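You operate a simulated robot arm through the tools that you are given. There is no shell and no other tool. Be economical: measure what you need, move in short steps, check, and stop when the job is done.

You are at the controls of a simulated robot arm. One attempt, no reset.

Task
Put things in order on the top of the finishing bench. At the end: the red rack pin stands where the black dust brush stood; the yellow cartridge stands where the black hub driver stood; the black dust brush stands where the grey press pad stood; the black hub driver stands where the red rack pin stood; the grey press pad is on the white gouged board; whatever was shut is shut again. Leave all else as you found it, and nothing knocked over. Set down upright: grey press pad.

It is judged by the outcome, as a careful person would: the job done as asked, and still so three seconds after it is handed in. It fails if anything else is knocked over, pushed out of place, dropped, spilled or broken.

Robot
A 7-joint arm with a two-finger parallel gripper, fixed in place. Base frame: the origin is at the foot of the arm, x ahead of it, y to its left, z up; the work surface is at about z = -0.001. Lengths are in m, angles in rad, forces in N, time in s.
With the tool pointing down near the work surface it reaches from about 0.24 to 0.62 m from the base axis. Its first joint turns from -1.152 to 1.152 rad. Payload 2.6 kg.
The TCP is the grasp point between the finger pads, 0.03 m short of the fingertips. In the tool frame z runs along the fingers and y along their closing line. Largest opening 0.094 m; finger width 0.028, thickness 0.01; the body of the gripper, 0.05 by 0.096 m, starts 0.055 m behind the TCP.
Orientation is that of the tool frame in the base frame, as a unit quaternion [w, x, y, z]. With the fingers straight down and closing along the base's y, the tool's x points along the base's -x, its y along +y and its z along -z.

Tools
- The arm moves only by the tool step_arm. Its argument "steps" is a list of rows, each a list of 7 numbers: the turn, a rotation vector about the tool's x, y, z in degrees, then the shift along the tool's x, y, z in cm, then the gripper command, from -1 (shut) to 1 (fully open), values between in proportion. In form: [[wx, wy, wz, tx, ty, tz, claw], ...]. A call has 1 to 12 rows; each row is the pose to reach, as a shift and turn from the pose commanded when the call began, along the tool's axes at that moment. Each row takes 0.2 s and may step no farther than 0.05 m and 0.15 rad from the row before; otherwise, or with a gripper value out of range, the whole call is refused. Where a pose cannot be reached the arm comes as near as it can. A force on the tool above 40 N (or 10 N above the force at the start of the call, whichever is more), or a blocked arm, ends the call early, and 0.2 s more pass. Each finger travels about 0.072 m/s and halts on what it meets, pressing with about 44 N; the grip force reading is that of the motor and also rises with nothing between the fingers. The clock runs only during rows and for 0.2 s after the last one: add rows that repeat a pose to give the fingers time. It gives the time, the measured TCP pose, the force on the tool (base axes), the opening and the grip force at its end, in the units of the frame above (readings bear some noise), with the torque about the TCP (base axes, N m) and any sound that the robot's microphone picked up.
- Cameras (640 x 400 px; columns grow to the right, rows downward): "scene" is fixed at [0.0439, 0.4435, 0.555]; the picture's right is [-0.69, -0.73, 0.00], its down [-0.51, 0.48, -0.71] and it looks along [0.52, -0.49, -0.70] (base axes); focal length 299 px, centre (320, 200). "wrist" rides on the gripper at [0.076, 0.014, -0.103] in the tool frame; the picture's right is [-0.18, 0.98, 0.00], its down [-0.75, -0.14, -0.64] and it looks along [-0.63, -0.12, 0.77] (tool axes); focal length 243 px, centre (320, 200). There is no depth. A picture from a camera that has moved, and an enlarged one, comes with that camera's place and axes in the base frame and with its lens. The place of the scene camera against the robot may be out by one fixed shift of up to 0.012 m in any direction.
- grab_frame(camera): a new picture of that camera. The clock stands still meanwhile.
- zoom(camera, box): a new picture of the part [left, top, right, bottom] of that camera's present view, enlarged. The clock stands still meanwhile.
- close_job(): hands the job in; it is judged then, once.

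Go step by step. Nothing tells you positions but the pictures and the camera data: compare them with the known pose of the tool, close in by small moves and look again before you grip or let go. The budget is 120 turns and 76 pictures, counting those below and the enlarged ones. Unless the task says otherwise, let go and move clear before handing in, and close with one line.

The tools are called after "Call:" as name(argument=value, ...) on one line, values as JSON. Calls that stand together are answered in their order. step_arm: Moves the arm, as the interface text tells. Its arguments: {"type":"object","properties":{"steps":{"type":"array"}},"required":["steps"]} The other tools are called the same way: grab_frame (camera) takes a picture; zoom (camera, box) takes an enlarged picture of a part of a camera's view; close_job () hands the job in.

At the start:

```text
time: 0.0
ee_pos: [0.4228, 0.135, 0.2277]
tool_rot: [0.0, 0.0, 1.0, 0.001]
ft_force: [0.1, 0.8, 1.0]
torque: [-0.03, 0.0, 0.03]
width: 0.0941
grasp_force: 0.1
```

scene: 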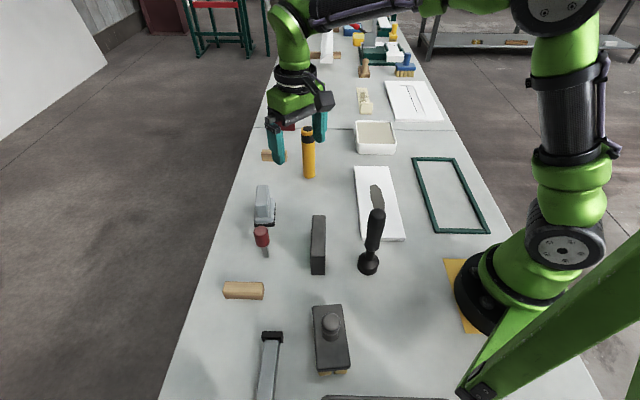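
wrist: 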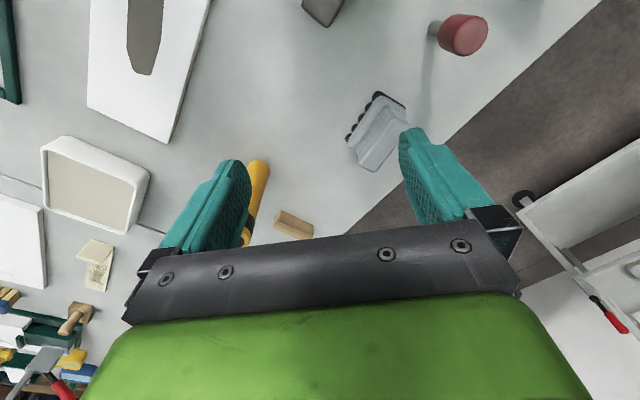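

I see a bench with several objects. I'll enlarge the scene to identify each one before moving.

Call:
zoom(camera="scene", box=[200, 120, 420, 260])

Call:
zoom(camera="scene", box=[180, 250, 420, 400])

Call:
zoom(camera="scene", box=[240, 0, 480, 150])

```text
2.86 times, centred on (310, 190) of scene
camera zoom: at [0.0439, 0.4435, 0.555], right [-0.69, -0.73, 0.0], down [-0.51, 0.48, -0.71], along [0.52, -0.49, -0.7], focal length 855 px, centre (349, 229)
```

zoom: 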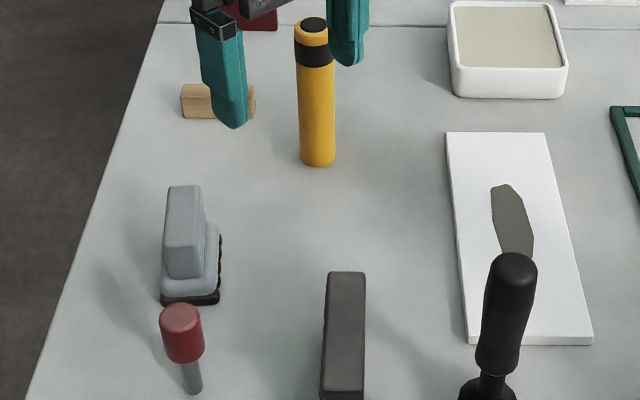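

```text
2.67 times, centred on (300, 325) of scene
camera zoom: at [0.0439, 0.4435, 0.555], right [-0.69, -0.73, 0.0], down [-0.51, 0.48, -0.71], along [0.52, -0.49, -0.7], focal length 798 px, centre (373, -133)
```

zoom: 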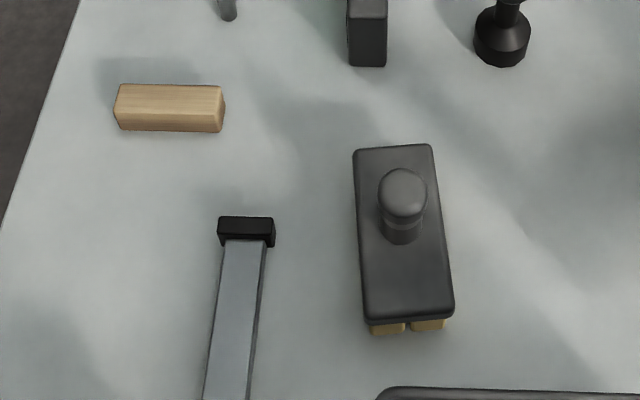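

```text
2.67 times, centred on (360, 75) of scene
camera zoom: at [0.0439, 0.4435, 0.555], right [-0.69, -0.73, 0.0], down [-0.51, 0.48, -0.71], along [0.52, -0.49, -0.7], focal length 798 px, centre (213, 533)
```

zoom: 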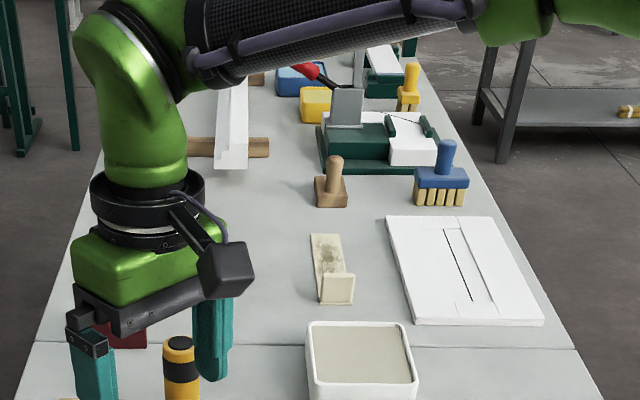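

The brush is the black block with a knob, the driver stands by the board, the press pad is the grey piece with a black foot, and the dark block is not part of the job. The moves chain without a spare spot: pad → board, brush → pad spot, pin → brush spot, driver → pin spot, cartridge → driver spot. I'll move above the pad at about (0.50, 0.20), turning the gripper to the bench direction.

Call:
zoom(camera="wrist", box=[230, 0, 510, 175])

Call:
step_arm(steps=[[0, 0, 8, -1.5, 1, 0, 1], [0, 0, 16, -3, 2, 0, 1], [0, 0, 24, -4.5, 3.5, 0, 1], [0, 0, 32, -6, 5, 0, 1], [0, 0, 40, -7.5, 6, 0, 1], [0, 0, 43, -8.1, 6.4, 0, 1], [0, 0, 43, -8.1, 6.4, 0, 1]])

Call:
grab_frame(camera="wrist")

Call:
grab_frame(camera="scene")

```text
2.29 times, centred on (370, 88) of wrist
camera zoom: at [0.3471, 0.1489, 0.3301], right [0.18, 0.98, 0.0], down [0.75, -0.14, 0.64], along [0.63, -0.12, -0.77], focal length 555 px, centre (206, 457)
```

zoom: 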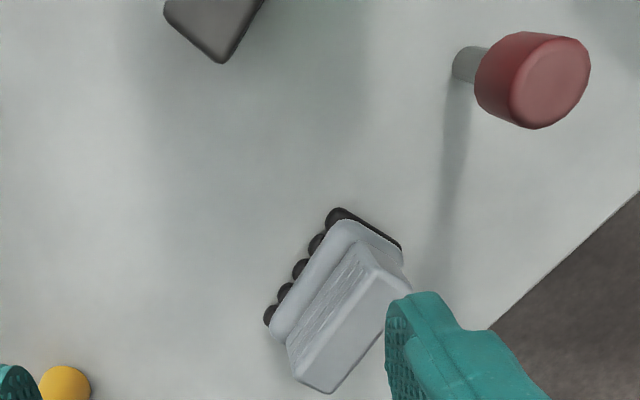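

```text
time: 1.6
ee_pos: [0.5036, 0.1985, 0.2292]
tool_rot: [-0.001, 0.367, 0.93, 0.0]
ft_force: [-0.5, -0.4, -0.6]
torque: [0.03, -0.02, -0.02]
width: 0.0941
grasp_force: 0.0
```

```text
69 pictures are left
camera wrist: at [0.4583, 0.2607, 0.3305], right [0.81, 0.59, 0.0], down [0.45, -0.62, 0.64], along [0.38, -0.52, -0.77], focal length 243 px, centre (320, 200)
```

wrist: 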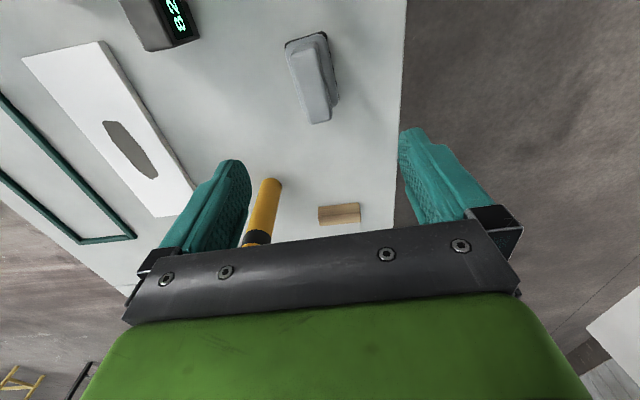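

```text
68 pictures are left
```

scene: 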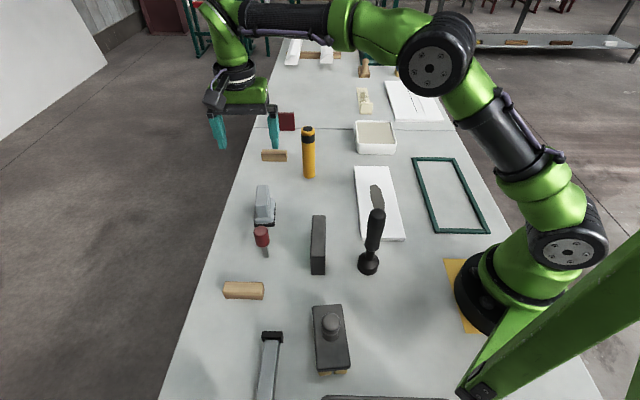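

The tool is now about over the pad, which I place near (0.495, 0.20). I'll zoom in to get its handle's direction and height.

Call:
zoom(camera="wrist", box=[240, 10, 400, 140])

Call:
zoom(camera="scene", box=[230, 170, 310, 260])

```text
3.08 times, centred on (320, 75) of wrist
camera zoom: at [0.4583, 0.2607, 0.3305], right [0.81, 0.59, 0.0], down [0.45, -0.62, 0.64], along [0.38, -0.52, -0.77], focal length 746 px, centre (320, 585)
```

zoom: 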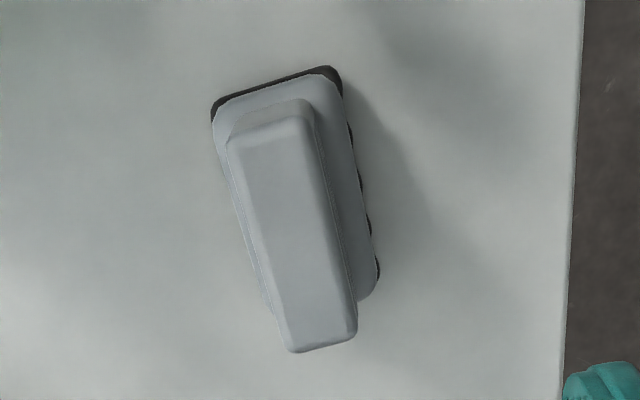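

```text
4.44 times, centred on (270, 215) of scene
camera zoom: at [0.0439, 0.4435, 0.555], right [-0.69, -0.73, 0.0], down [-0.51, 0.48, -0.71], along [0.52, -0.49, -0.7], focal length 1330 px, centre (542, 133)
```

zoom: 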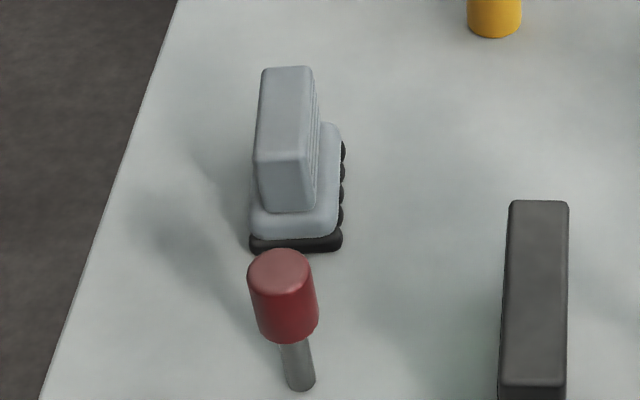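

The pad's handle is about 27 mm wide, centred at about (0.496, 0.196), with its axis at about -41°. I'll come down to about z 0.09 and check the alignment.

Call:
step_arm(steps=[[0, 0, -2, 0.4, -0.66, 2, 1], [0, 0, -2, 0.4, -0.66, 6, 1], [0, 0, -2, 0.4, -0.66, 10, 1], [0, 0, -2, 0.4, -0.66, 13.4, 1], [0, 0, -2, 0.4, -0.66, 13.4, 1]])

Call:
grab_frame(camera="wrist")

Call:
zoom(camera="scene", box=[200, 140, 320, 260])

```text
time: 2.8
ee_pos: [0.4969, 0.1956, 0.0968]
tool_rot: [0.001, 0.35, 0.937, 0.0]
ft_force: [0.5, -0.2, -0.3]
torque: [0.01, 0.03, -0.01]
width: 0.0942
grasp_force: 0.1
```

```text
65 pictures are left
camera wrist: at [0.4481, 0.2568, 0.1996], right [0.78, 0.62, 0.0], down [0.48, -0.6, 0.64], along [0.4, -0.5, -0.77], focal length 243 px, centre (320, 200)
```

wrist: 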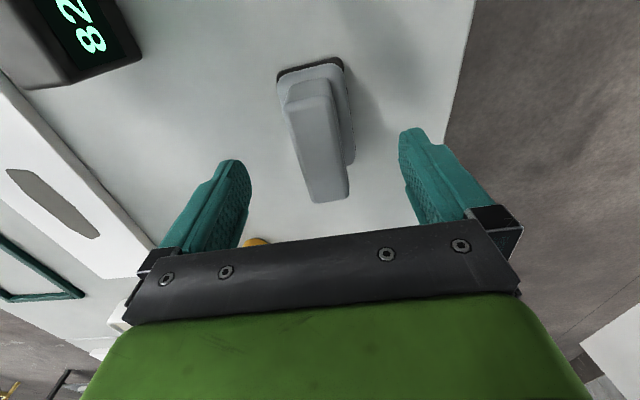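

```text
3.33 times, centred on (260, 200) of scene
camera zoom: at [0.0439, 0.4435, 0.555], right [-0.69, -0.73, 0.0], down [-0.51, 0.48, -0.71], along [0.52, -0.49, -0.7], focal length 998 px, centre (520, 200)
```

zoom: 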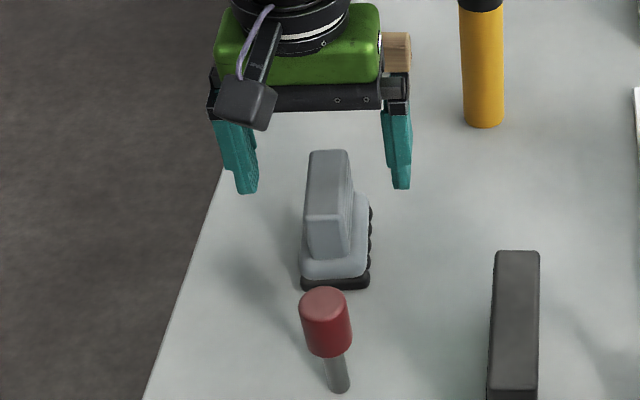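

The gripper is centred on the handle (0.497, 0.196) and aligned with it. I'll go down to z 0.058 so the tips stay above the pad's ledge, then close.

Call:
step_arm(steps=[[0, 0, 0, 0, 0, 2, 1], [0, 0, 0, 0, 0, 3.8, 1], [0, 0, 0, 0, 0, 3.8, 0.3], [0, 0, 0, 0, 0, 3.8, -0.3], [0, 0, 0, 0, 0, 3.8, -0.8], [0, 0, 0, 0, 0, 3.8, -0.8], [0, 0, 0, 0, 0, 3.8, -0.8]])

Call:
zoom(camera="scene", box=[200, 140, 320, 260])

```text
time: 4.4
ee_pos: [0.4976, 0.1965, 0.0567]
tool_rot: [0.0, 0.35, 0.937, 0.0]
ft_force: [0.5, -0.1, -0.1]
torque: [0.02, 0.0, 0.0]
width: 0.0494
grasp_force: 43.6
```

```text
3.33 times, centred on (260, 200) of scene
camera zoom: at [0.0439, 0.4435, 0.555], right [-0.69, -0.73, 0.0], down [-0.51, 0.48, -0.71], along [0.52, -0.49, -0.7], focal length 998 px, centre (520, 200)
```

zoom: 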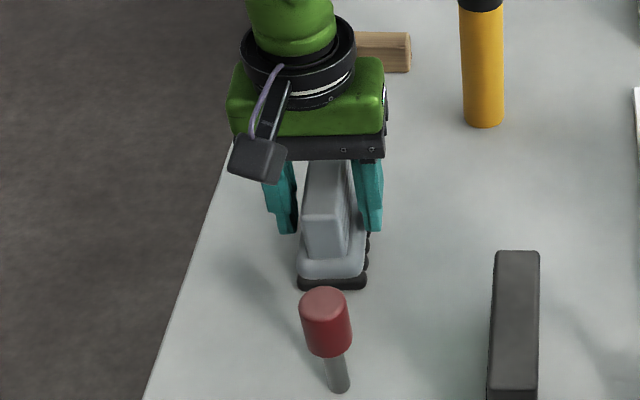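

The fingers stopped at 49 mm, so the tips have caught the pad's wider body and not the handle. I'll open, rise 1 cm and grip the handle properly.

Call:
step_arm(steps=[[0, 0, 0, 0, 0, 0, 0.5], [0, 0, 0, 0, 0, 0, 0.5], [0, 0, 0, 0, 0, -1, 0.5], [0, 0, 0, 0, 0, -1, 0], [0, 0, 0, 0, 0, -1, -0.8], [0, 0, 0, 0, 0, -1, -0.8], [0, 0, 0, 0, 0, -1, -0.8], [0, 0, 0, 0, 0, -1, -0.8]])

Call:
zoom(camera="scene", box=[200, 140, 320, 260])

```text
time: 6.2
ee_pos: [0.4977, 0.1972, 0.0667]
tool_rot: [0.0, 0.35, 0.937, 0.0]
ft_force: [-0.5, 1.7, 2.8]
torque: [0.03, 0.1, 0.01]
width: 0.0317
grasp_force: 44.1
```

```text
3.33 times, centred on (260, 200) of scene
camera zoom: at [0.0439, 0.4435, 0.555], right [-0.69, -0.73, 0.0], down [-0.51, 0.48, -0.71], along [0.52, -0.49, -0.7], focal length 998 px, centre (520, 200)
```

zoom: 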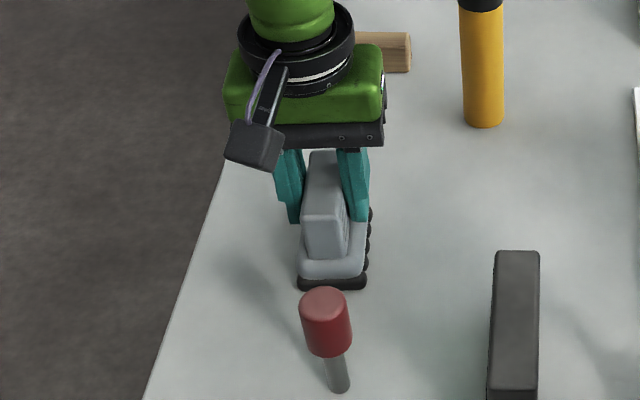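

The handle is gripped properly at 32 mm. I'll lift, then carry the pad to the far, sound end of the gouged board at about (0.40, -0.105), turned crosswise to fit between the gouge and the edge.

Call:
step_arm(steps=[[0, 0, 0, 0, 0, -2, -0.8], [0, 0, 0, 0, 0, -6, -0.8], [0, 0, 0, 0, 0, -10, -0.8], [0, 0, 0, 0, 0, -14, -0.8], [0, 0, 0, 0, 0, -16, -0.8], [0, 0, 0, 0, 0, -16, -0.8]])

Call:
step_arm(steps=[[0, 0, -7, -1, -2.4, 0, -0.8], [0, 0, -14, -2.1, -4.9, 0, -0.8], [0, 0, -21, -3.1, -7.3, 0, -0.8], [0, 0, -28, -4.2, -9.7, 0, -0.8], [0, 0, -35, -5.2, -12.2, 0, -0.8], [0, 0, -42, -6.2, -14.6, 0, -0.8], [0, 0, -49, -7.3, -17, 0, -0.8], [0, 0, -56, -8.3, -19.4, 0, -0.8], [0, 0, -63, -9.3, -21.9, 0, -0.8], [0, 0, -70, -10.4, -24.3, 0, -0.8], [0, 0, -77, -11.4, -26.7, 0, -0.8], [0, 0, -84, -12.45, -29.16, 0, -0.8]])

Call:
grab_frame(camera="wrist")

Call:
grab_frame(camera="scene")

```text
time: 7.6
ee_pos: [0.4975, 0.1961, 0.2283]
tool_rot: [0.0, 0.35, 0.937, 0.0]
ft_force: [0.2, -0.3, -2.1]
torque: [0.0, -0.01, -0.02]
width: 0.0319
grasp_force: 43.9
```

```text
time: 10.2
ee_pos: [0.4, -0.1048, 0.2243]
tool_rot: [0.0, -0.368, 0.93, 0.001]
ft_force: [0.5, 0.2, -2.5]
torque: [0.04, -0.02, 0.02]
width: 0.0319
grasp_force: 43.6
```

```text
61 pictures are left
camera wrist: at [0.3346, -0.1473, 0.3262], right [-0.54, 0.84, 0.0], down [0.65, 0.41, 0.64], along [0.54, 0.35, -0.77], focal length 243 px, centre (320, 200)
```

wrist: 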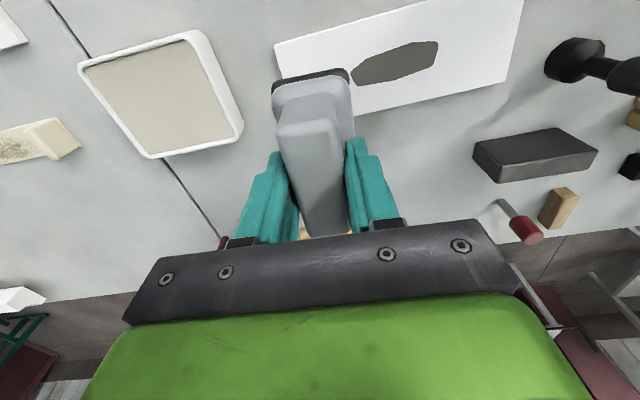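

```text
60 pictures are left
```

scene: 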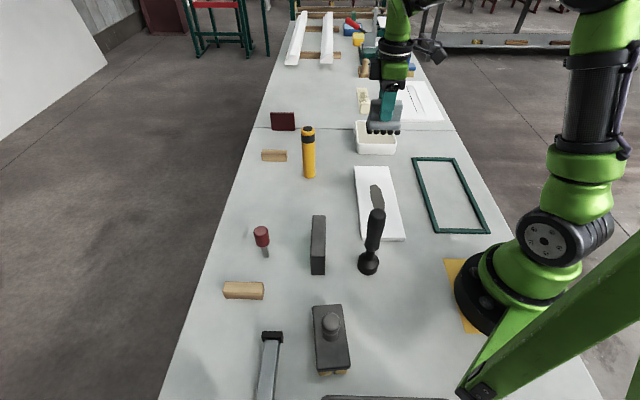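

The pad is above the far end of the board, about 4 cm inside the edge, with the gouge tip clear. I'll come down to just above the board and check.

Call:
step_arm(steps=[[0, 0, 0, 0.1, 0.1, 4, -0.8], [0, 0, 0, 0.1, 0.1, 8, -0.8], [0, 0, 0, 0.1, 0.1, 11, -0.8], [0, 0, 0, 0.1, 0.1, 13, -0.8], [0, 0, 0, 0.1, 0.1, 13, -0.8]])

Call:
zoom(camera="scene", box=[310, 100, 450, 250])

Call:
grab_frame(camera="wrist")

```text
time: 11.4
ee_pos: [0.3965, -0.107, 0.0966]
tool_rot: [0.0, -0.366, 0.93, 0.001]
ft_force: [0.3, 1.0, -2.4]
torque: [0.04, 0.0, 0.01]
width: 0.0317
grasp_force: 44.1
```

```text
2.67 times, centred on (380, 175) of scene
camera zoom: at [0.0439, 0.4435, 0.555], right [-0.69, -0.73, 0.0], down [-0.51, 0.48, -0.71], along [0.52, -0.49, -0.7], focal length 798 px, centre (160, 267)
```

zoom: 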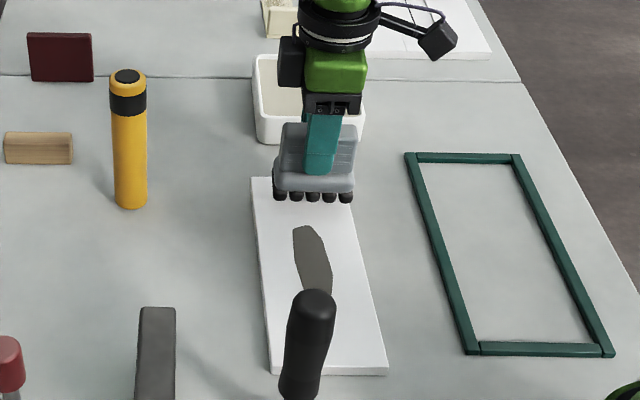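

```text
58 pictures are left
camera wrist: at [0.3323, -0.1487, 0.1987], right [-0.54, 0.84, 0.0], down [0.65, 0.41, 0.64], along [0.54, 0.34, -0.77], focal length 243 px, centre (320, 200)
```

wrist: 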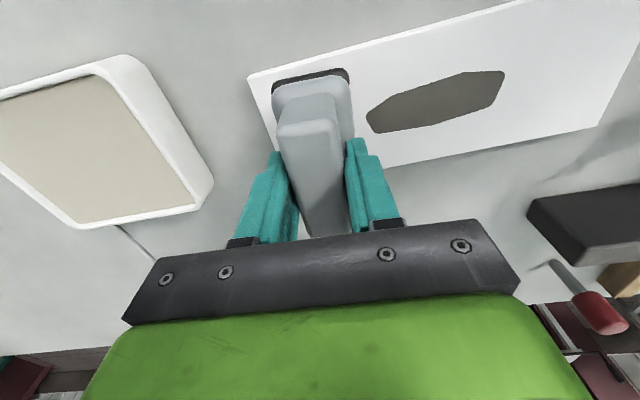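

The pad's near edge is only about 2 mm inside the board edge, so I'll shift it about 8 mm toward the board's middle line and then lower it gently.

Call:
step_arm(steps=[[0, 0, 0, -0.8, 0, 0, -0.8], [0, 0, 0, -0.8, 0, 0.8, -0.8], [0, 0, 0, -0.8, 0, 1.2, -0.8], [0, 0, 0, -0.8, 0, 1.2, -0.8]])

Call:
zoom(camera="scene", box=[340, 110, 420, 190])

```text
time: 12.4
ee_pos: [0.4039, -0.0993, 0.0838]
tool_rot: [0.0, -0.367, 0.93, 0.0]
ft_force: [0.6, -0.8, -1.5]
torque: [-0.02, 0.01, 0.0]
width: 0.0318
grasp_force: 43.5
```

```text
5.00 times, centred on (380, 150) of scene
camera zoom: at [0.0439, 0.4435, 0.555], right [-0.69, -0.73, 0.0], down [-0.51, 0.48, -0.71], along [0.52, -0.49, -0.7], focal length 1496 px, centre (20, 450)
```

zoom: 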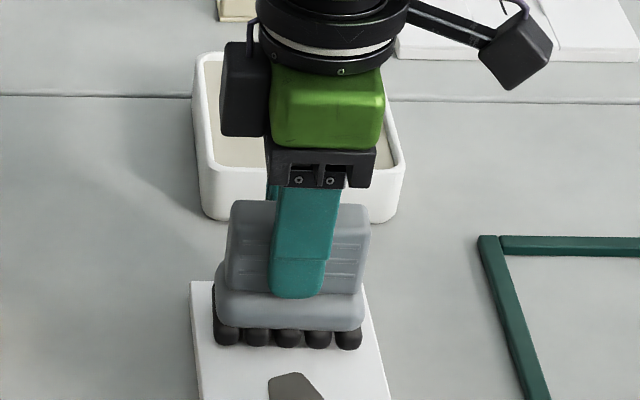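

Call:
step_arm(steps=[[0, 0, 0, 0, 0, 0.2, -0.8], [0, 0, 0, 0, 0, 0.4, -0.8], [0, 0, 0, 0, 0, 0.4, -0.8]])

```text
time: 13.2
ee_pos: [0.4038, -0.1001, 0.0802]
tool_rot: [0.0, -0.366, 0.93, 0.001]
ft_force: [0.2, 0.7, -2.2]
torque: [0.02, 0.01, 0.0]
width: 0.032
grasp_force: 44.3
```

No contact yet at 0.080, so I'll keep lowering in 2 mm steps.

Call:
step_arm(steps=[[0, 0, 0, 0, 0, 0.2, -0.8], [0, 0, 0, 0, 0, 0.3, -0.8], [0, 0, 0, 0, 0, 0.3, -0.8]])

Call:
zoom(camera="scene", box=[340, 110, 420, 190])

```text
time: 14.0
ee_pos: [0.4038, -0.0994, 0.079]
tool_rot: [0.001, -0.365, 0.931, -0.002]
ft_force: [-4.2, -0.3, 14.0]
torque: [-0.05, 0.36, 0.01]
width: 0.0319
grasp_force: 44.3
```

```text
5.00 times, centred on (380, 150) of scene
camera zoom: at [0.0438, 0.4435, 0.555], right [-0.69, -0.73, 0.0], down [-0.51, 0.48, -0.71], along [0.52, -0.49, -0.7], focal length 1496 px, centre (20, 450)
```

zoom: 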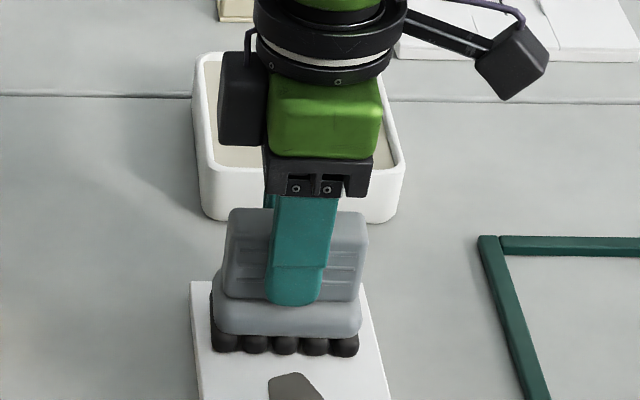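

The pad rests on the board, with 14 N of contact force. I'll open and rise clear, then move toward the brush at about (0.16, 0.31).

Call:
step_arm(steps=[[0, 0, 0, 0, 0, -0.1, -0.3], [0, 0, 0, 0, 0, -0.1, 0.3], [0, 0, 0, 0, 0, -0.1, 0.5], [0, 0, 0, 0, 0, -4, 0.5], [0, 0, 0, 0, 0, -8, 0.5], [0, 0, 0, 0, 0, -12, 0.5], [0, 0, 0, 0, 0, -16, 0.7], [0, 0, 0, 0, 0, -17, 1]])

Call:
grab_frame(camera="scene")

```text
time: 15.8
ee_pos: [0.405, -0.0995, 0.2485]
tool_rot: [0.0, -0.367, 0.93, 0.0]
ft_force: [0.1, 0.0, 0.6]
torque: [-0.01, 0.0, 0.01]
width: 0.0938
grasp_force: 0.0
```

```text
55 pictures are left
```

scene: 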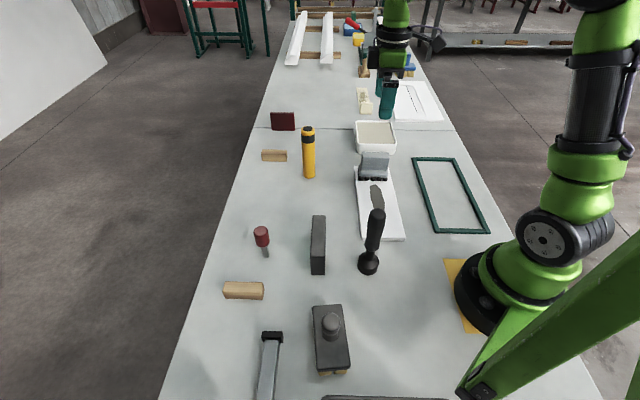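

The pad stands upright on the board. Next I'll swing round at height to look at the brush near (0.16, 0.305).

Call:
step_arm(steps=[[0, 0, 7, -3.3, 3.7, 0, 1], [0, 0, 14, -6.6, 7.4, 0, 1], [0, 0, 21, -9.9, 11.2, 0, 1], [0, 0, 28, -13.2, 14.9, 0, 1], [0, 0, 35, -13.5, 18.8, 0, 1], [0, 0, 42, -13.7, 22.7, 0, 1], [0, 0, 49, -13.9, 26.6, 0, 1], [0, 0, 56, -14.1, 30.5, 0, 1], [0, 0, 63, -13.1, 34.4, 0, 1], [0, 0, 70, -12.1, 38.2, 0, 1], [0, 0, 78, -11.1, 42.1, 0, 1], [0, 0, 86, -10.1, 45.9, 0, 1]])

Call:
grab_frame(camera="wrist")

Call:
grab_frame(camera="scene")

```text
refused: row 3 steps farther than a row can; nothing moved
```

```text
54 pictures are left
camera wrist: at [0.339, -0.1413, 0.3494], right [-0.54, 0.84, 0.0], down [0.65, 0.41, 0.64], along [0.54, 0.34, -0.77], focal length 243 px, centre (320, 200)
```

wrist: 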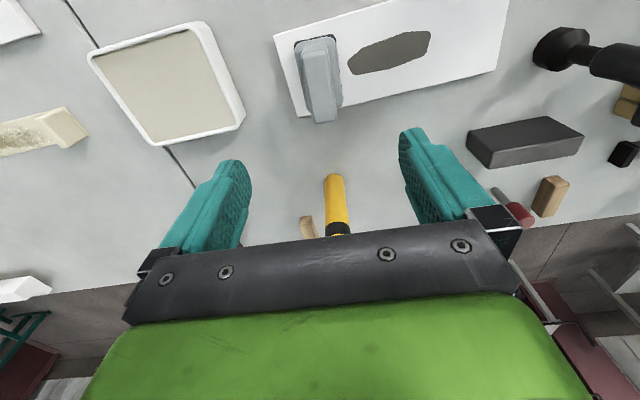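

```text
53 pictures are left
```

scene: 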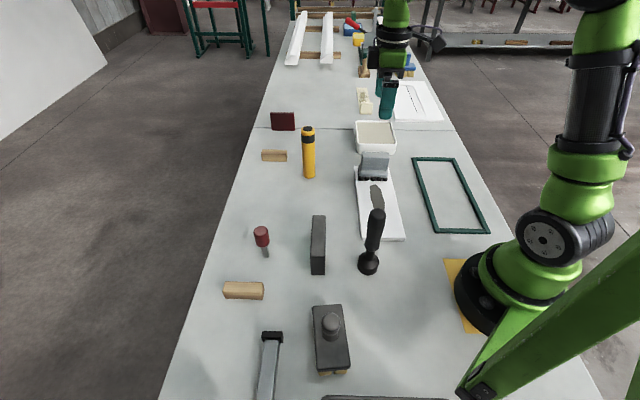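

That call was refused because one row was slightly too long. I'll split the move into two shorter calls.

Call:
step_arm(steps=[[0, 0, 5, -2.7, 3, 0, 1], [0, 0, 11, -5.3, 6, 0, 1], [0, 0, 17, -8, 9, 0, 1], [0, 0, 23, -10.6, 12, 0, 1], [0, 0, 29, -13.2, 14.9, 0, 1], [0, 0, 35, -13.4, 18, 0, 1], [0, 0, 41, -13.6, 21.2, 0, 1], [0, 0, 47, -13.8, 24.3, 0, 1], [0, 0, 53, -14, 27.4, 0, 1], [0, 0, 60, -14.1, 30.5, 0, 1], [0, 0, 60, -14.1, 30.5, 0, 1]])

```text
time: 18.2
ee_pos: [0.3, 0.2177, 0.2506]
tool_rot: [0.001, 0.149, 0.989, 0.0]
ft_force: [0.7, -0.6, 0.2]
torque: [0.01, 0.02, 0.01]
width: 0.0939
grasp_force: 0.1
```

Call:
step_arm(steps=[[0, 0, 7, 3.9, 1.1, 0, 1], [0, 0, 14, 7.7, 2.2, 0, 1], [0, 0, 20, 11.6, 3.3, 0, 1], [0, 0, 26, 15.4, 4.3, 0, 1], [0, 0, 26, 15.4, 4.3, 0, 1]])

Call:
grab_frame(camera="wrist")

Call:
grab_frame(camera="scene")

```text
time: 19.4
ee_pos: [0.1663, 0.3056, 0.2443]
tool_rot: [-0.001, 0.366, 0.93, 0.001]
ft_force: [0.2, 0.4, 0.5]
torque: [0.0, -0.03, 0.04]
width: 0.0937
grasp_force: 0.0
```

```text
52 pictures are left
camera wrist: at [0.12, 0.3672, 0.3469], right [0.81, 0.59, 0.0], down [0.45, -0.62, 0.64], along [0.38, -0.52, -0.77], focal length 243 px, centre (320, 200)
```

wrist: 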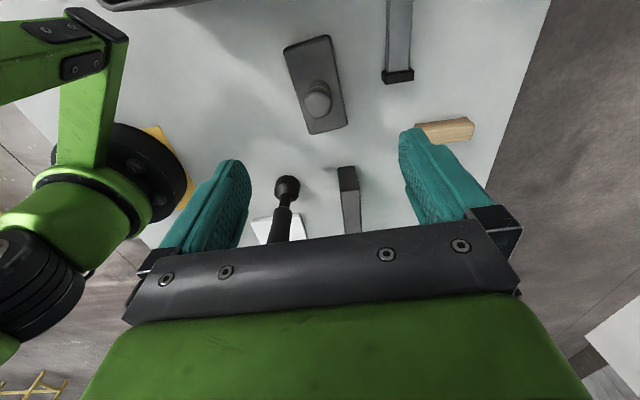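

```text
51 pictures are left
```

scene: 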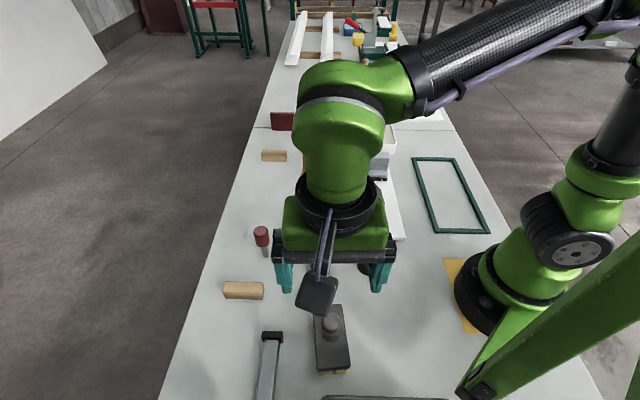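

The brush plate is centred near (0.167, 0.299), its axis at about -40°, with the knob about in the middle. I'll zoom in to judge the knob's height and width.

Call:
zoom(camera="wrist", box=[260, 20, 380, 150])

Call:
step_arm(steps=[[0, 0, -3, 0, 0, 3, 1], [0, 0, -3, -0.5, -0.3, 7, 1], [0, 0, -3, -0.5, -0.3, 10, 1], [0, 0, -3, -0.5, -0.3, 10, 1]])

Call:
grab_frame(camera="wrist")

Call:
zoom(camera="scene", box=[250, 230, 410, 390])

```text
3.08 times, centred on (320, 85) of wrist
camera zoom: at [0.12, 0.3672, 0.3469], right [0.81, 0.59, 0.0], down [0.45, -0.62, 0.64], along [0.38, -0.52, -0.77], focal length 746 px, centre (320, 554)
```

zoom: 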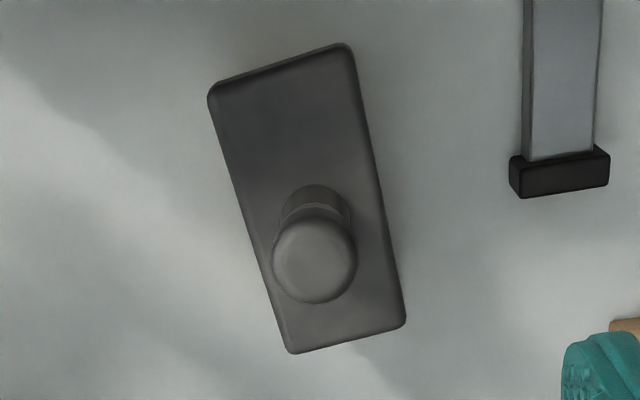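

```text
time: 20.4
ee_pos: [0.1666, 0.3007, 0.145]
tool_rot: [0.0, 0.342, 0.94, 0.0]
ft_force: [-0.7, 0.4, -0.1]
torque: [0.01, 0.02, 0.02]
width: 0.094
grasp_force: 0.0
```

```text
49 pictures are left
camera wrist: at [0.1174, 0.3599, 0.247], right [0.77, 0.63, 0.0], down [0.49, -0.59, 0.64], along [0.41, -0.5, -0.77], focal length 243 px, centre (320, 200)
```

wrist: 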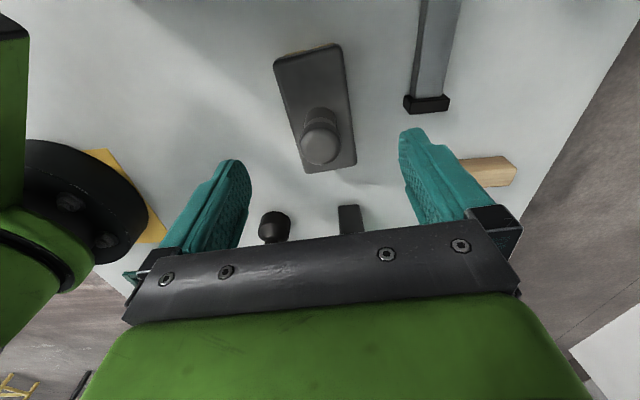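

```text
2.50 times, centred on (330, 310) of scene
camera zoom: at [0.0439, 0.4435, 0.555], right [-0.69, -0.73, 0.0], down [-0.51, 0.48, -0.71], along [0.52, -0.49, -0.7], focal length 748 px, centre (295, -75)
```

zoom: 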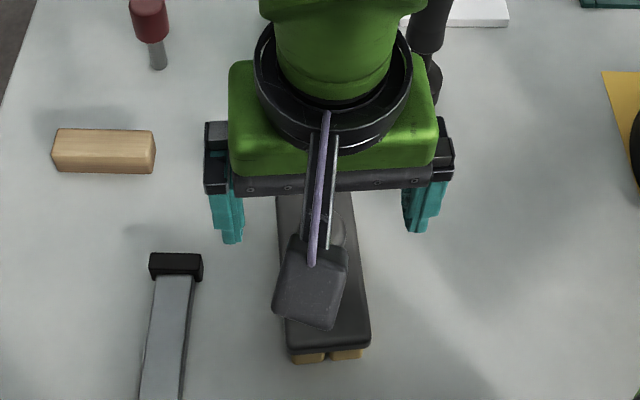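

The knob is centred at about (0.169, 0.298), with its top near 0.093 and the plate top near 0.04. I'll lower to z 0.080 and grip the knob.

Call:
step_arm(steps=[[0, 0, 0, -0.4, 0, 2, 1], [0, 0, 0, -0.4, 0, 5, 1], [0, 0, 0, -0.4, 0, 6.5, 1], [0, 0, 0, -0.4, 0, 6.5, 0.3], [0, 0, 0, -0.4, 0, 6.5, -0.3], [0, 0, 0, -0.4, 0, 6.5, -0.8], [0, 0, 0, -0.4, 0, 6.5, -0.8], [0, 0, 0, -0.4, 0, 6.5, -0.8]])

Call:
grab_frame(camera="wrist")

```text
time: 22.2
ee_pos: [0.1691, 0.2978, 0.0805]
tool_rot: [0.001, 0.343, 0.939, 0.001]
ft_force: [-1.1, -0.6, 1.2]
torque: [-0.14, 0.17, -0.02]
width: 0.0264
grasp_force: 43.9
```

```text
47 pictures are left
camera wrist: at [0.1213, 0.3568, 0.1823], right [0.77, 0.63, 0.0], down [0.49, -0.59, 0.64], along [0.41, -0.5, -0.77], focal length 243 px, centre (320, 200)
```

wrist: 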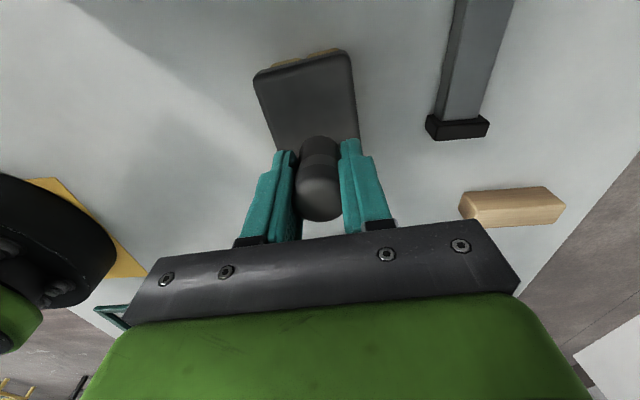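

The knob is gripped. I'll lift 15 cm and carry the brush to the pad's old spot at (0.497, 0.196), keeping its direction.

Call:
step_arm(steps=[[0, 0, 0, 0, 0, -2, -0.8], [0, 0, 0, 0, 0, -5, -0.8], [0, 0, 0, 0, 0, -9, -0.8], [0, 0, 0, 0, 0, -13, -0.8], [0, 0, 0, 0, 0, -15, -0.8], [0, 0, 0, 0, 0, -15, -0.8]])

Call:
step_arm(steps=[[0, 0, 0, -3, 1.3, 0, -0.8], [0, 0, 0, -7, 3, 0, -0.8], [0, 0, 0, -11, 4.7, 0, -0.8], [0, 0, 0, -15, 6.3, 0, -0.8], [0, 0, 0, -19, 8, 0, -0.8], [0, 0, 0, -23, 9.7, 0, -0.8], [0, 0, 0, -27, 11.3, 0, -0.8], [0, 0, 0, -30, 12.6, 0, -0.8], [0, 0, 0, -31.6, 13.2, 0, -0.8], [0, 0, 0, -31.6, 13.2, 0, -0.8]])

Call:
grab_frame(camera="wrist")

Call:
grab_frame(camera="scene")

```text
time: 23.6
ee_pos: [0.1705, 0.2968, 0.2325]
tool_rot: [0.001, 0.343, 0.939, 0.0]
ft_force: [0.0, -0.7, -1.4]
torque: [0.04, -0.02, 0.02]
width: 0.0265
grasp_force: 44.1
```

```text
time: 25.8
ee_pos: [0.4957, 0.1942, 0.2333]
tool_rot: [0.0, 0.342, 0.94, 0.0]
ft_force: [-1.2, -0.2, -2.1]
torque: [-0.04, 0.01, -0.02]
width: 0.0265
grasp_force: 44.5
```

```text
46 pictures are left
camera wrist: at [0.4473, 0.255, 0.3349], right [0.77, 0.63, 0.0], down [0.49, -0.59, 0.64], along [0.41, -0.5, -0.77], focal length 243 px, centre (320, 200)
```

wrist: 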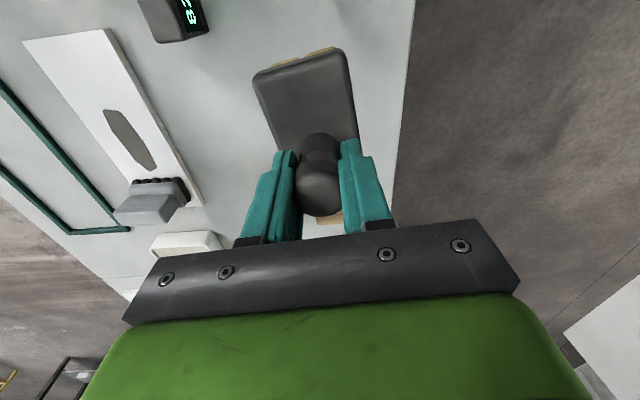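

```text
45 pictures are left
```

scene: 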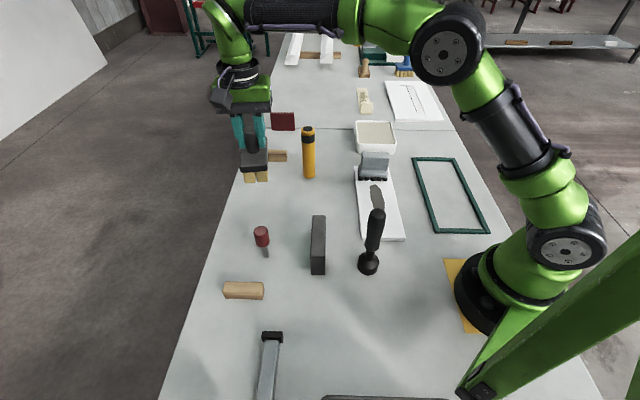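

The brush hangs over the pad's old spot. I'll lower it to just above the bench.

Call:
step_arm(steps=[[0, 0, 0, 0, 0.2, 3, -0.8], [0, 0, 0, 0, 0.2, 7, -0.8], [0, 0, 0, 0, 0.2, 11, -0.8], [0, 0, 0, 0, 0.2, 13.5, -0.8], [0, 0, 0, 0, 0.2, 14.8, -0.8], [0, 0, 0, 0, 0.2, 14.8, -0.8]])

Call:
step_arm(steps=[[0, 0, 0, 0, 0, 0.2, -0.8], [0, 0, 0, 0, 0, 0.4, -0.8], [0, 0, 0, 0, 0, 0.4, -0.8]])

Call:
zoom(camera="scene", box=[200, 140, 320, 260])

```text
time: 27.2
ee_pos: [0.4994, 0.1992, 0.0852]
tool_rot: [0.002, 0.343, 0.939, 0.002]
ft_force: [-11.6, -4.2, 26.5]
torque: [-0.73, 1.0, -0.19]
width: 0.0268
grasp_force: 44.0
```

```text
time: 27.7
ee_pos: [0.4993, 0.1988, 0.0856]
tool_rot: [0.004, 0.343, 0.939, 0.002]
ft_force: [-1.7, -1.1, 4.7]
torque: [-0.28, 0.3, 0.01]
width: 0.0266
grasp_force: 43.1
stopped in row 2: the force on the tool passed its limit at 41 N (the readings are from after the stop); the commanded pose is now the measured one
```

```text
3.33 times, centred on (260, 200) of scene
camera zoom: at [0.0439, 0.4435, 0.555], right [-0.69, -0.73, 0.0], down [-0.51, 0.48, -0.71], along [0.52, -0.49, -0.7], focal length 998 px, centre (520, 200)
```

zoom: 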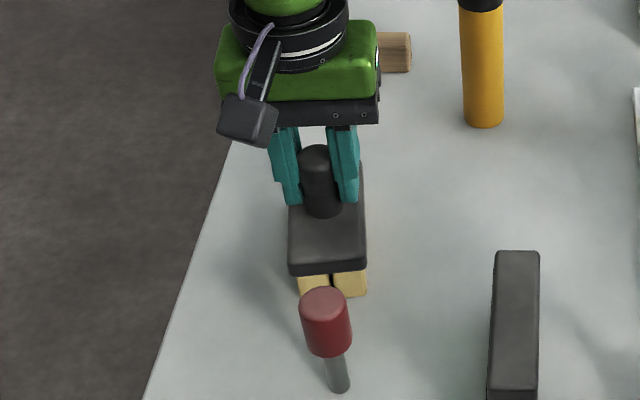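

The brush has touched down within 4 mm of the pad's old centre. I'll release it, rise, and check.

Call:
step_arm(steps=[[0, 0, 0, 0, 0, 0, -0.5], [0, 0, 0, 0, 0, 0, 0], [0, 0, 0, 0, 0, 0, 0.5], [0, 0, 0, 0, 0, 0, 0.5], [0, 0, 0, 0, 0, -3, 0.5], [0, 0, 0, 0, 0, -7, 0.5], [0, 0, 0, 0, 0, -11, 0.5], [0, 0, 0, 0, 0, -15, 0.5], [0, 0, 0, 0, 0, -15, 0.5]])

Call:
grab_frame(camera="wrist")

Call:
zoom(camera="scene", box=[200, 140, 320, 260])

```text
time: 29.7
ee_pos: [0.4971, 0.1995, 0.2345]
tool_rot: [0.004, 0.343, 0.939, 0.003]
ft_force: [-0.5, 0.0, -0.7]
torque: [0.0, 0.01, -0.01]
width: 0.0705
grasp_force: 0.1
```

```text
43 pictures are left
camera wrist: at [0.4477, 0.259, 0.3357], right [0.77, 0.63, 0.01], down [0.48, -0.59, 0.65], along [0.41, -0.49, -0.76], focal length 243 px, centre (320, 200)
```

wrist: 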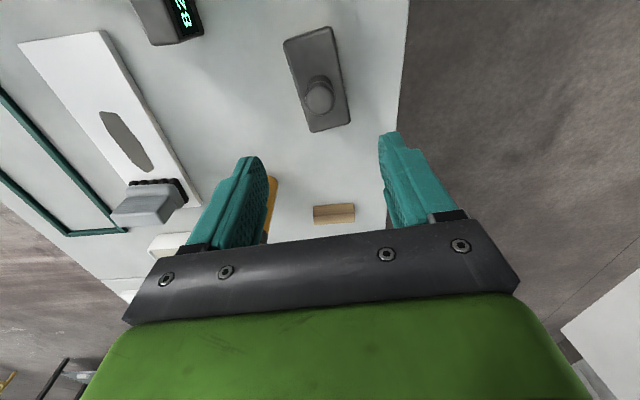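

```text
3.33 times, centred on (260, 200) of scene
camera zoom: at [0.0439, 0.4435, 0.555], right [-0.69, -0.73, 0.0], down [-0.51, 0.48, -0.71], along [0.52, -0.49, -0.7], focal length 998 px, centre (520, 200)
```

zoom: 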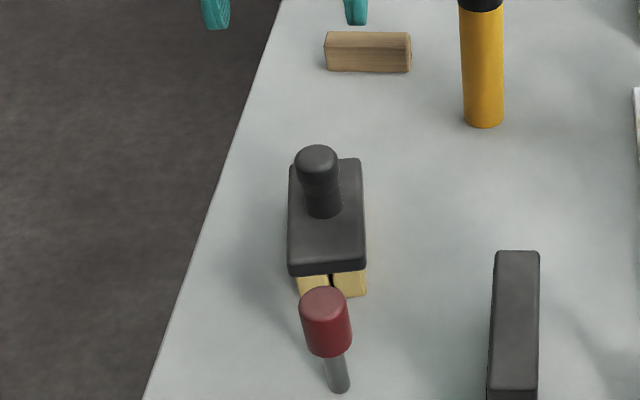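

The brush stands well. Next is the red rack pin, near (0.395, 0.27); I'll move above it and look, also taking out the slight 0.5° tool tilt.

Call:
step_arm(steps=[[0.2, 0.1, 0, 4, -0.4, 0, 0.8], [0.48, 0.31, 0, 8, -0.8, 0, 1], [0.48, 0.31, 0, 12.3, -1.2, 0, 1], [0.48, 0.31, 0, 12.3, -1.2, 0, 1]])

Call:
grab_frame(camera="wrist")

```text
time: 30.7
ee_pos: [0.3963, 0.2715, 0.2336]
tool_rot: [0.0, 0.344, 0.939, 0.0]
ft_force: [-0.4, -0.1, -0.3]
torque: [-0.02, -0.02, 0.03]
width: 0.094
grasp_force: 0.0
```

```text
41 pictures are left
camera wrist: at [0.3488, 0.331, 0.3353], right [0.77, 0.63, 0.0], down [0.49, -0.59, 0.64], along [0.41, -0.5, -0.77], focal length 243 px, centre (320, 200)
```

wrist: 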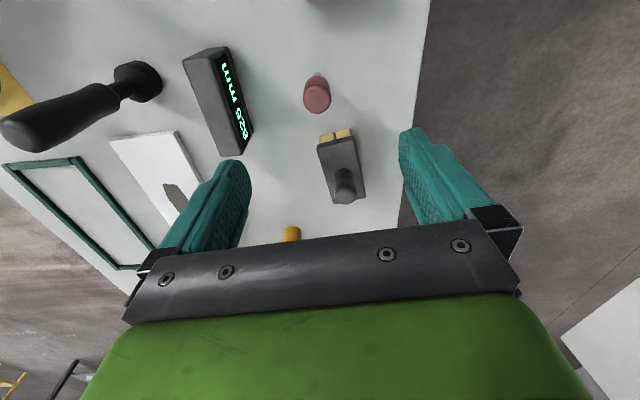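

The pin is at about (0.392, 0.270) with its head top near z 0.093. I'll descend partway and refine.

Call:
step_arm(steps=[[0, 0, 0, 0.2, -0.37, 4, 1], [0, 0, 0, 0.2, -0.37, 8, 1], [0, 0, 0, 0.2, -0.37, 9.5, 1], [0, 0, 0, 0.2, -0.37, 9.5, 1]])

Call:
grab_frame(camera="wrist")

Call:
zoom(camera="scene", box=[200, 180, 320, 280])

```text
time: 31.7
ee_pos: [0.3922, 0.2666, 0.136]
tool_rot: [0.001, 0.343, 0.939, 0.0]
ft_force: [0.2, 0.7, -0.3]
torque: [0.03, 0.01, -0.03]
width: 0.094
grasp_force: 0.1
```

```text
40 pictures are left
camera wrist: at [0.3435, 0.3273, 0.2392], right [0.77, 0.63, 0.0], down [0.49, -0.59, 0.64], along [0.41, -0.5, -0.77], focal length 243 px, centre (320, 200)
```

wrist: 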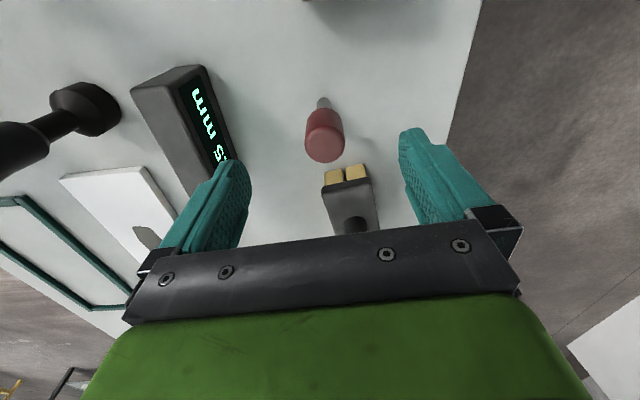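

```text
4.00 times, centred on (260, 230) of scene
camera zoom: at [0.0439, 0.4435, 0.555], right [-0.69, -0.73, 0.0], down [-0.51, 0.48, -0.71], along [0.52, -0.49, -0.7], focal length 1197 px, centre (560, 80)
```

zoom: 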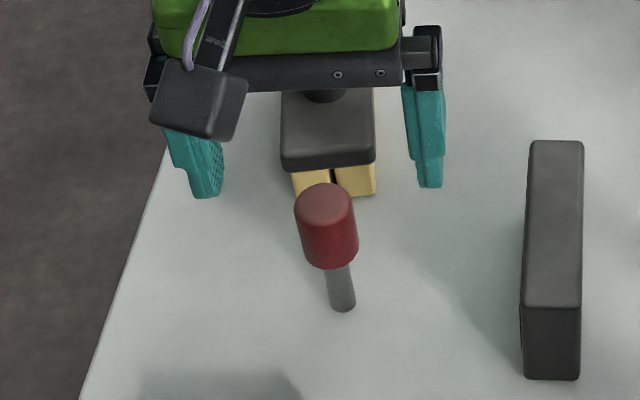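

The pin is centred at (0.394, 0.2685). I'll lower to z 0.074 and grip its head.

Call:
step_arm(steps=[[0, 0, 0, 0, 0.27, 2, 1], [0, 0, 0, 0, 0.27, 5, 1], [0, 0, 0, 0, 0.27, 6.2, 1], [0, 0, 0, 0, 0.27, 6.2, 0.4], [0, 0, 0, 0, 0.27, 6.2, -0.2], [0, 0, 0, 0, 0.27, 6.2, -0.8], [0, 0, 0, 0, 0.27, 6.2, -0.8], [0, 0, 0, 0, 0.27, 6.2, -0.8]])

Call:
zoom(camera="scene", box=[200, 180, 320, 280])

```text
time: 33.5
ee_pos: [0.395, 0.2688, 0.0778]
tool_rot: [0.0, 0.343, 0.939, -0.001]
ft_force: [0.9, -1.2, -0.8]
torque: [0.01, -0.03, 0.03]
width: 0.027
grasp_force: 44.0
```

```text
4.00 times, centred on (260, 230) of scene
camera zoom: at [0.0439, 0.4435, 0.555], right [-0.69, -0.73, 0.0], down [-0.51, 0.48, -0.71], along [0.52, -0.49, -0.7], focal length 1197 px, centre (560, 80)
```

zoom: 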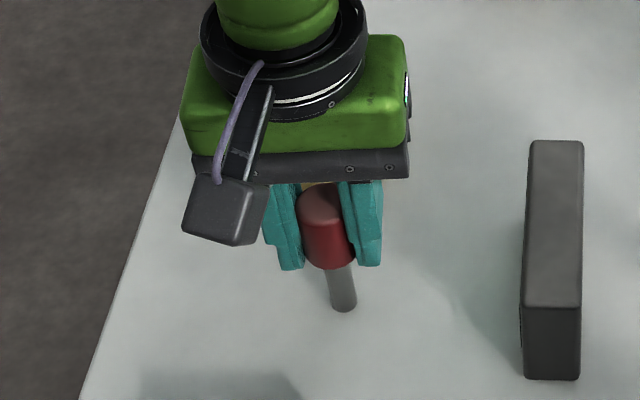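

The pin's head is gripped at 27 mm. I'll lift it and carry it to the brush's old spot at (0.169, 0.2975).

Call:
step_arm(steps=[[0, 0, 0, 0, 0, -2, -0.8], [0, 0, 0, 0, 0, -5, -0.8], [0, 0, 0, 0, 0, -9, -0.8], [0, 0, 0, 0, 0, -12, -0.8], [0, 0, 0, 3, -1.9, -12, -0.8], [0, 0, 0, 7, -4.5, -12, -0.8], [0, 0, 0, 11, -7.1, -12, -0.8], [0, 0, 0, 15, -9.6, -12, -0.8], [0, 0, 0, 18, -11.6, -12, -0.8], [0, 0, 0, 19.2, -12.3, -12, -0.8], [0, 0, 0, 19.2, -12.3, -12, -0.8]])

Call:
grab_frame(camera="scene")

```text
time: 35.9
ee_pos: [0.1675, 0.3, 0.1969]
tool_rot: [0.0, 0.343, 0.939, 0.0]
ft_force: [0.2, 0.0, -1.6]
torque: [0.02, 0.01, -0.03]
width: 0.0273
grasp_force: 44.2
```

```text
37 pictures are left
```

scene: 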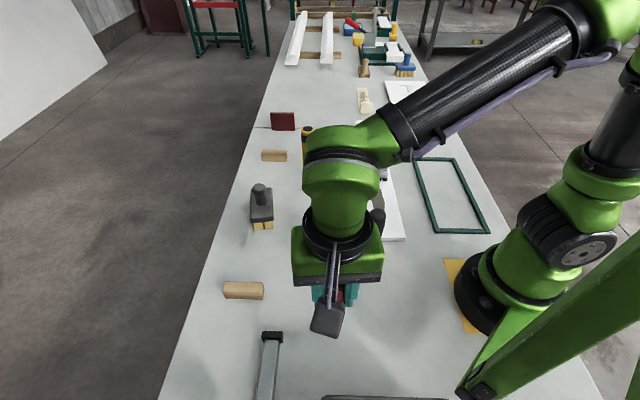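

I'll lower the pin to a few mm above the bench, then feel for contact.

Call:
step_arm(steps=[[0, 0, 0, -0.25, 0, 4, -0.8], [0, 0, 0, -0.25, 0, 8, -0.8], [0, 0, 0, -0.25, 0, 10.5, -0.8], [0, 0, 0, -0.25, 0, 11.3, -0.8], [0, 0, 0, -0.25, 0, 11.3, -0.8]])

Call:
step_arm(steps=[[0, 0, 0, 0, 0, 0.2, -0.8], [0, 0, 0, 0, 0, 0.2, -0.8]])

Call:
grab_frame(camera="wrist")

```text
time: 37.1
ee_pos: [0.1706, 0.2979, 0.0839]
tool_rot: [0.0, 0.343, 0.939, -0.001]
ft_force: [0.4, -0.2, -1.2]
torque: [-0.01, 0.01, -0.03]
width: 0.0272
grasp_force: 43.6
```

```text
time: 37.7
ee_pos: [0.1706, 0.2976, 0.0826]
tool_rot: [0.0, 0.342, 0.94, 0.0]
ft_force: [-0.8, 0.2, -0.9]
torque: [0.02, -0.03, 0.03]
width: 0.0272
grasp_force: 43.9
```

```text
36 pictures are left
camera wrist: at [0.1216, 0.3575, 0.1837], right [0.77, 0.63, 0.0], down [0.49, -0.59, 0.64], along [0.41, -0.5, -0.77], focal length 243 px, centre (320, 200)
```

wrist: 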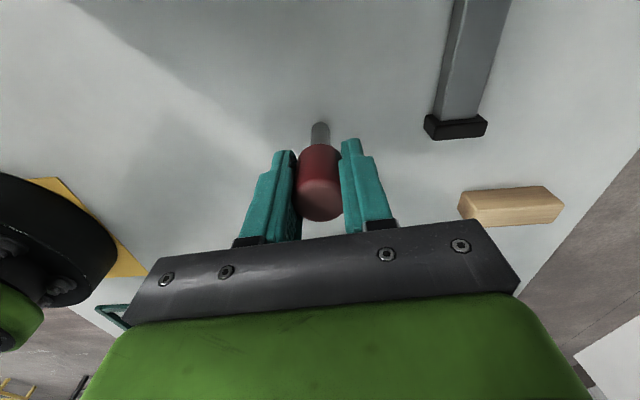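

Still no contact, so I'll go down in 1–2 mm steps.

Call:
step_arm(steps=[[0, 0, 0, 0, 0, 0.2, -0.8], [0, 0, 0, 0, 0, 0.2, -0.8]])

Call:
step_arm(steps=[[0, 0, 0, 0, 0, 0.15, -0.8], [0, 0, 0, 0, 0, 0.15, -0.8]])

```text
time: 38.3
ee_pos: [0.1694, 0.2991, 0.0805]
tool_rot: [0.0, 0.343, 0.939, 0.0]
ft_force: [0.1, -0.5, -0.9]
torque: [0.01, 0.0, -0.02]
width: 0.0273
grasp_force: 43.8
```

```text
time: 38.9
ee_pos: [0.1707, 0.2973, 0.0785]
tool_rot: [0.0, 0.343, 0.939, -0.001]
ft_force: [-0.4, -0.4, -0.3]
torque: [0.04, 0.0, 0.0]
width: 0.0273
grasp_force: 43.9
```

Call:
step_arm(steps=[[0, 0, 0, 0, 0, 0.1, -0.8], [0, 0, 0, 0, 0, 0.1, -0.8]])

Call:
step_arm(steps=[[0, 0, 0, 0, 0, 0.1, -0.8], [0, 0, 0, 0, 0, 0.1, -0.8]])

```text
time: 39.5
ee_pos: [0.1701, 0.2962, 0.0773]
tool_rot: [0.0, 0.343, 0.939, -0.001]
ft_force: [-0.1, -0.3, -0.6]
torque: [0.0, 0.0, 0.02]
width: 0.0273
grasp_force: 44.0
```

```text
time: 40.1
ee_pos: [0.1695, 0.2971, 0.0773]
tool_rot: [0.0, 0.343, 0.939, -0.001]
ft_force: [0.4, 0.6, 0.0]
torque: [0.01, 0.02, 0.01]
width: 0.0271
grasp_force: 44.1
```

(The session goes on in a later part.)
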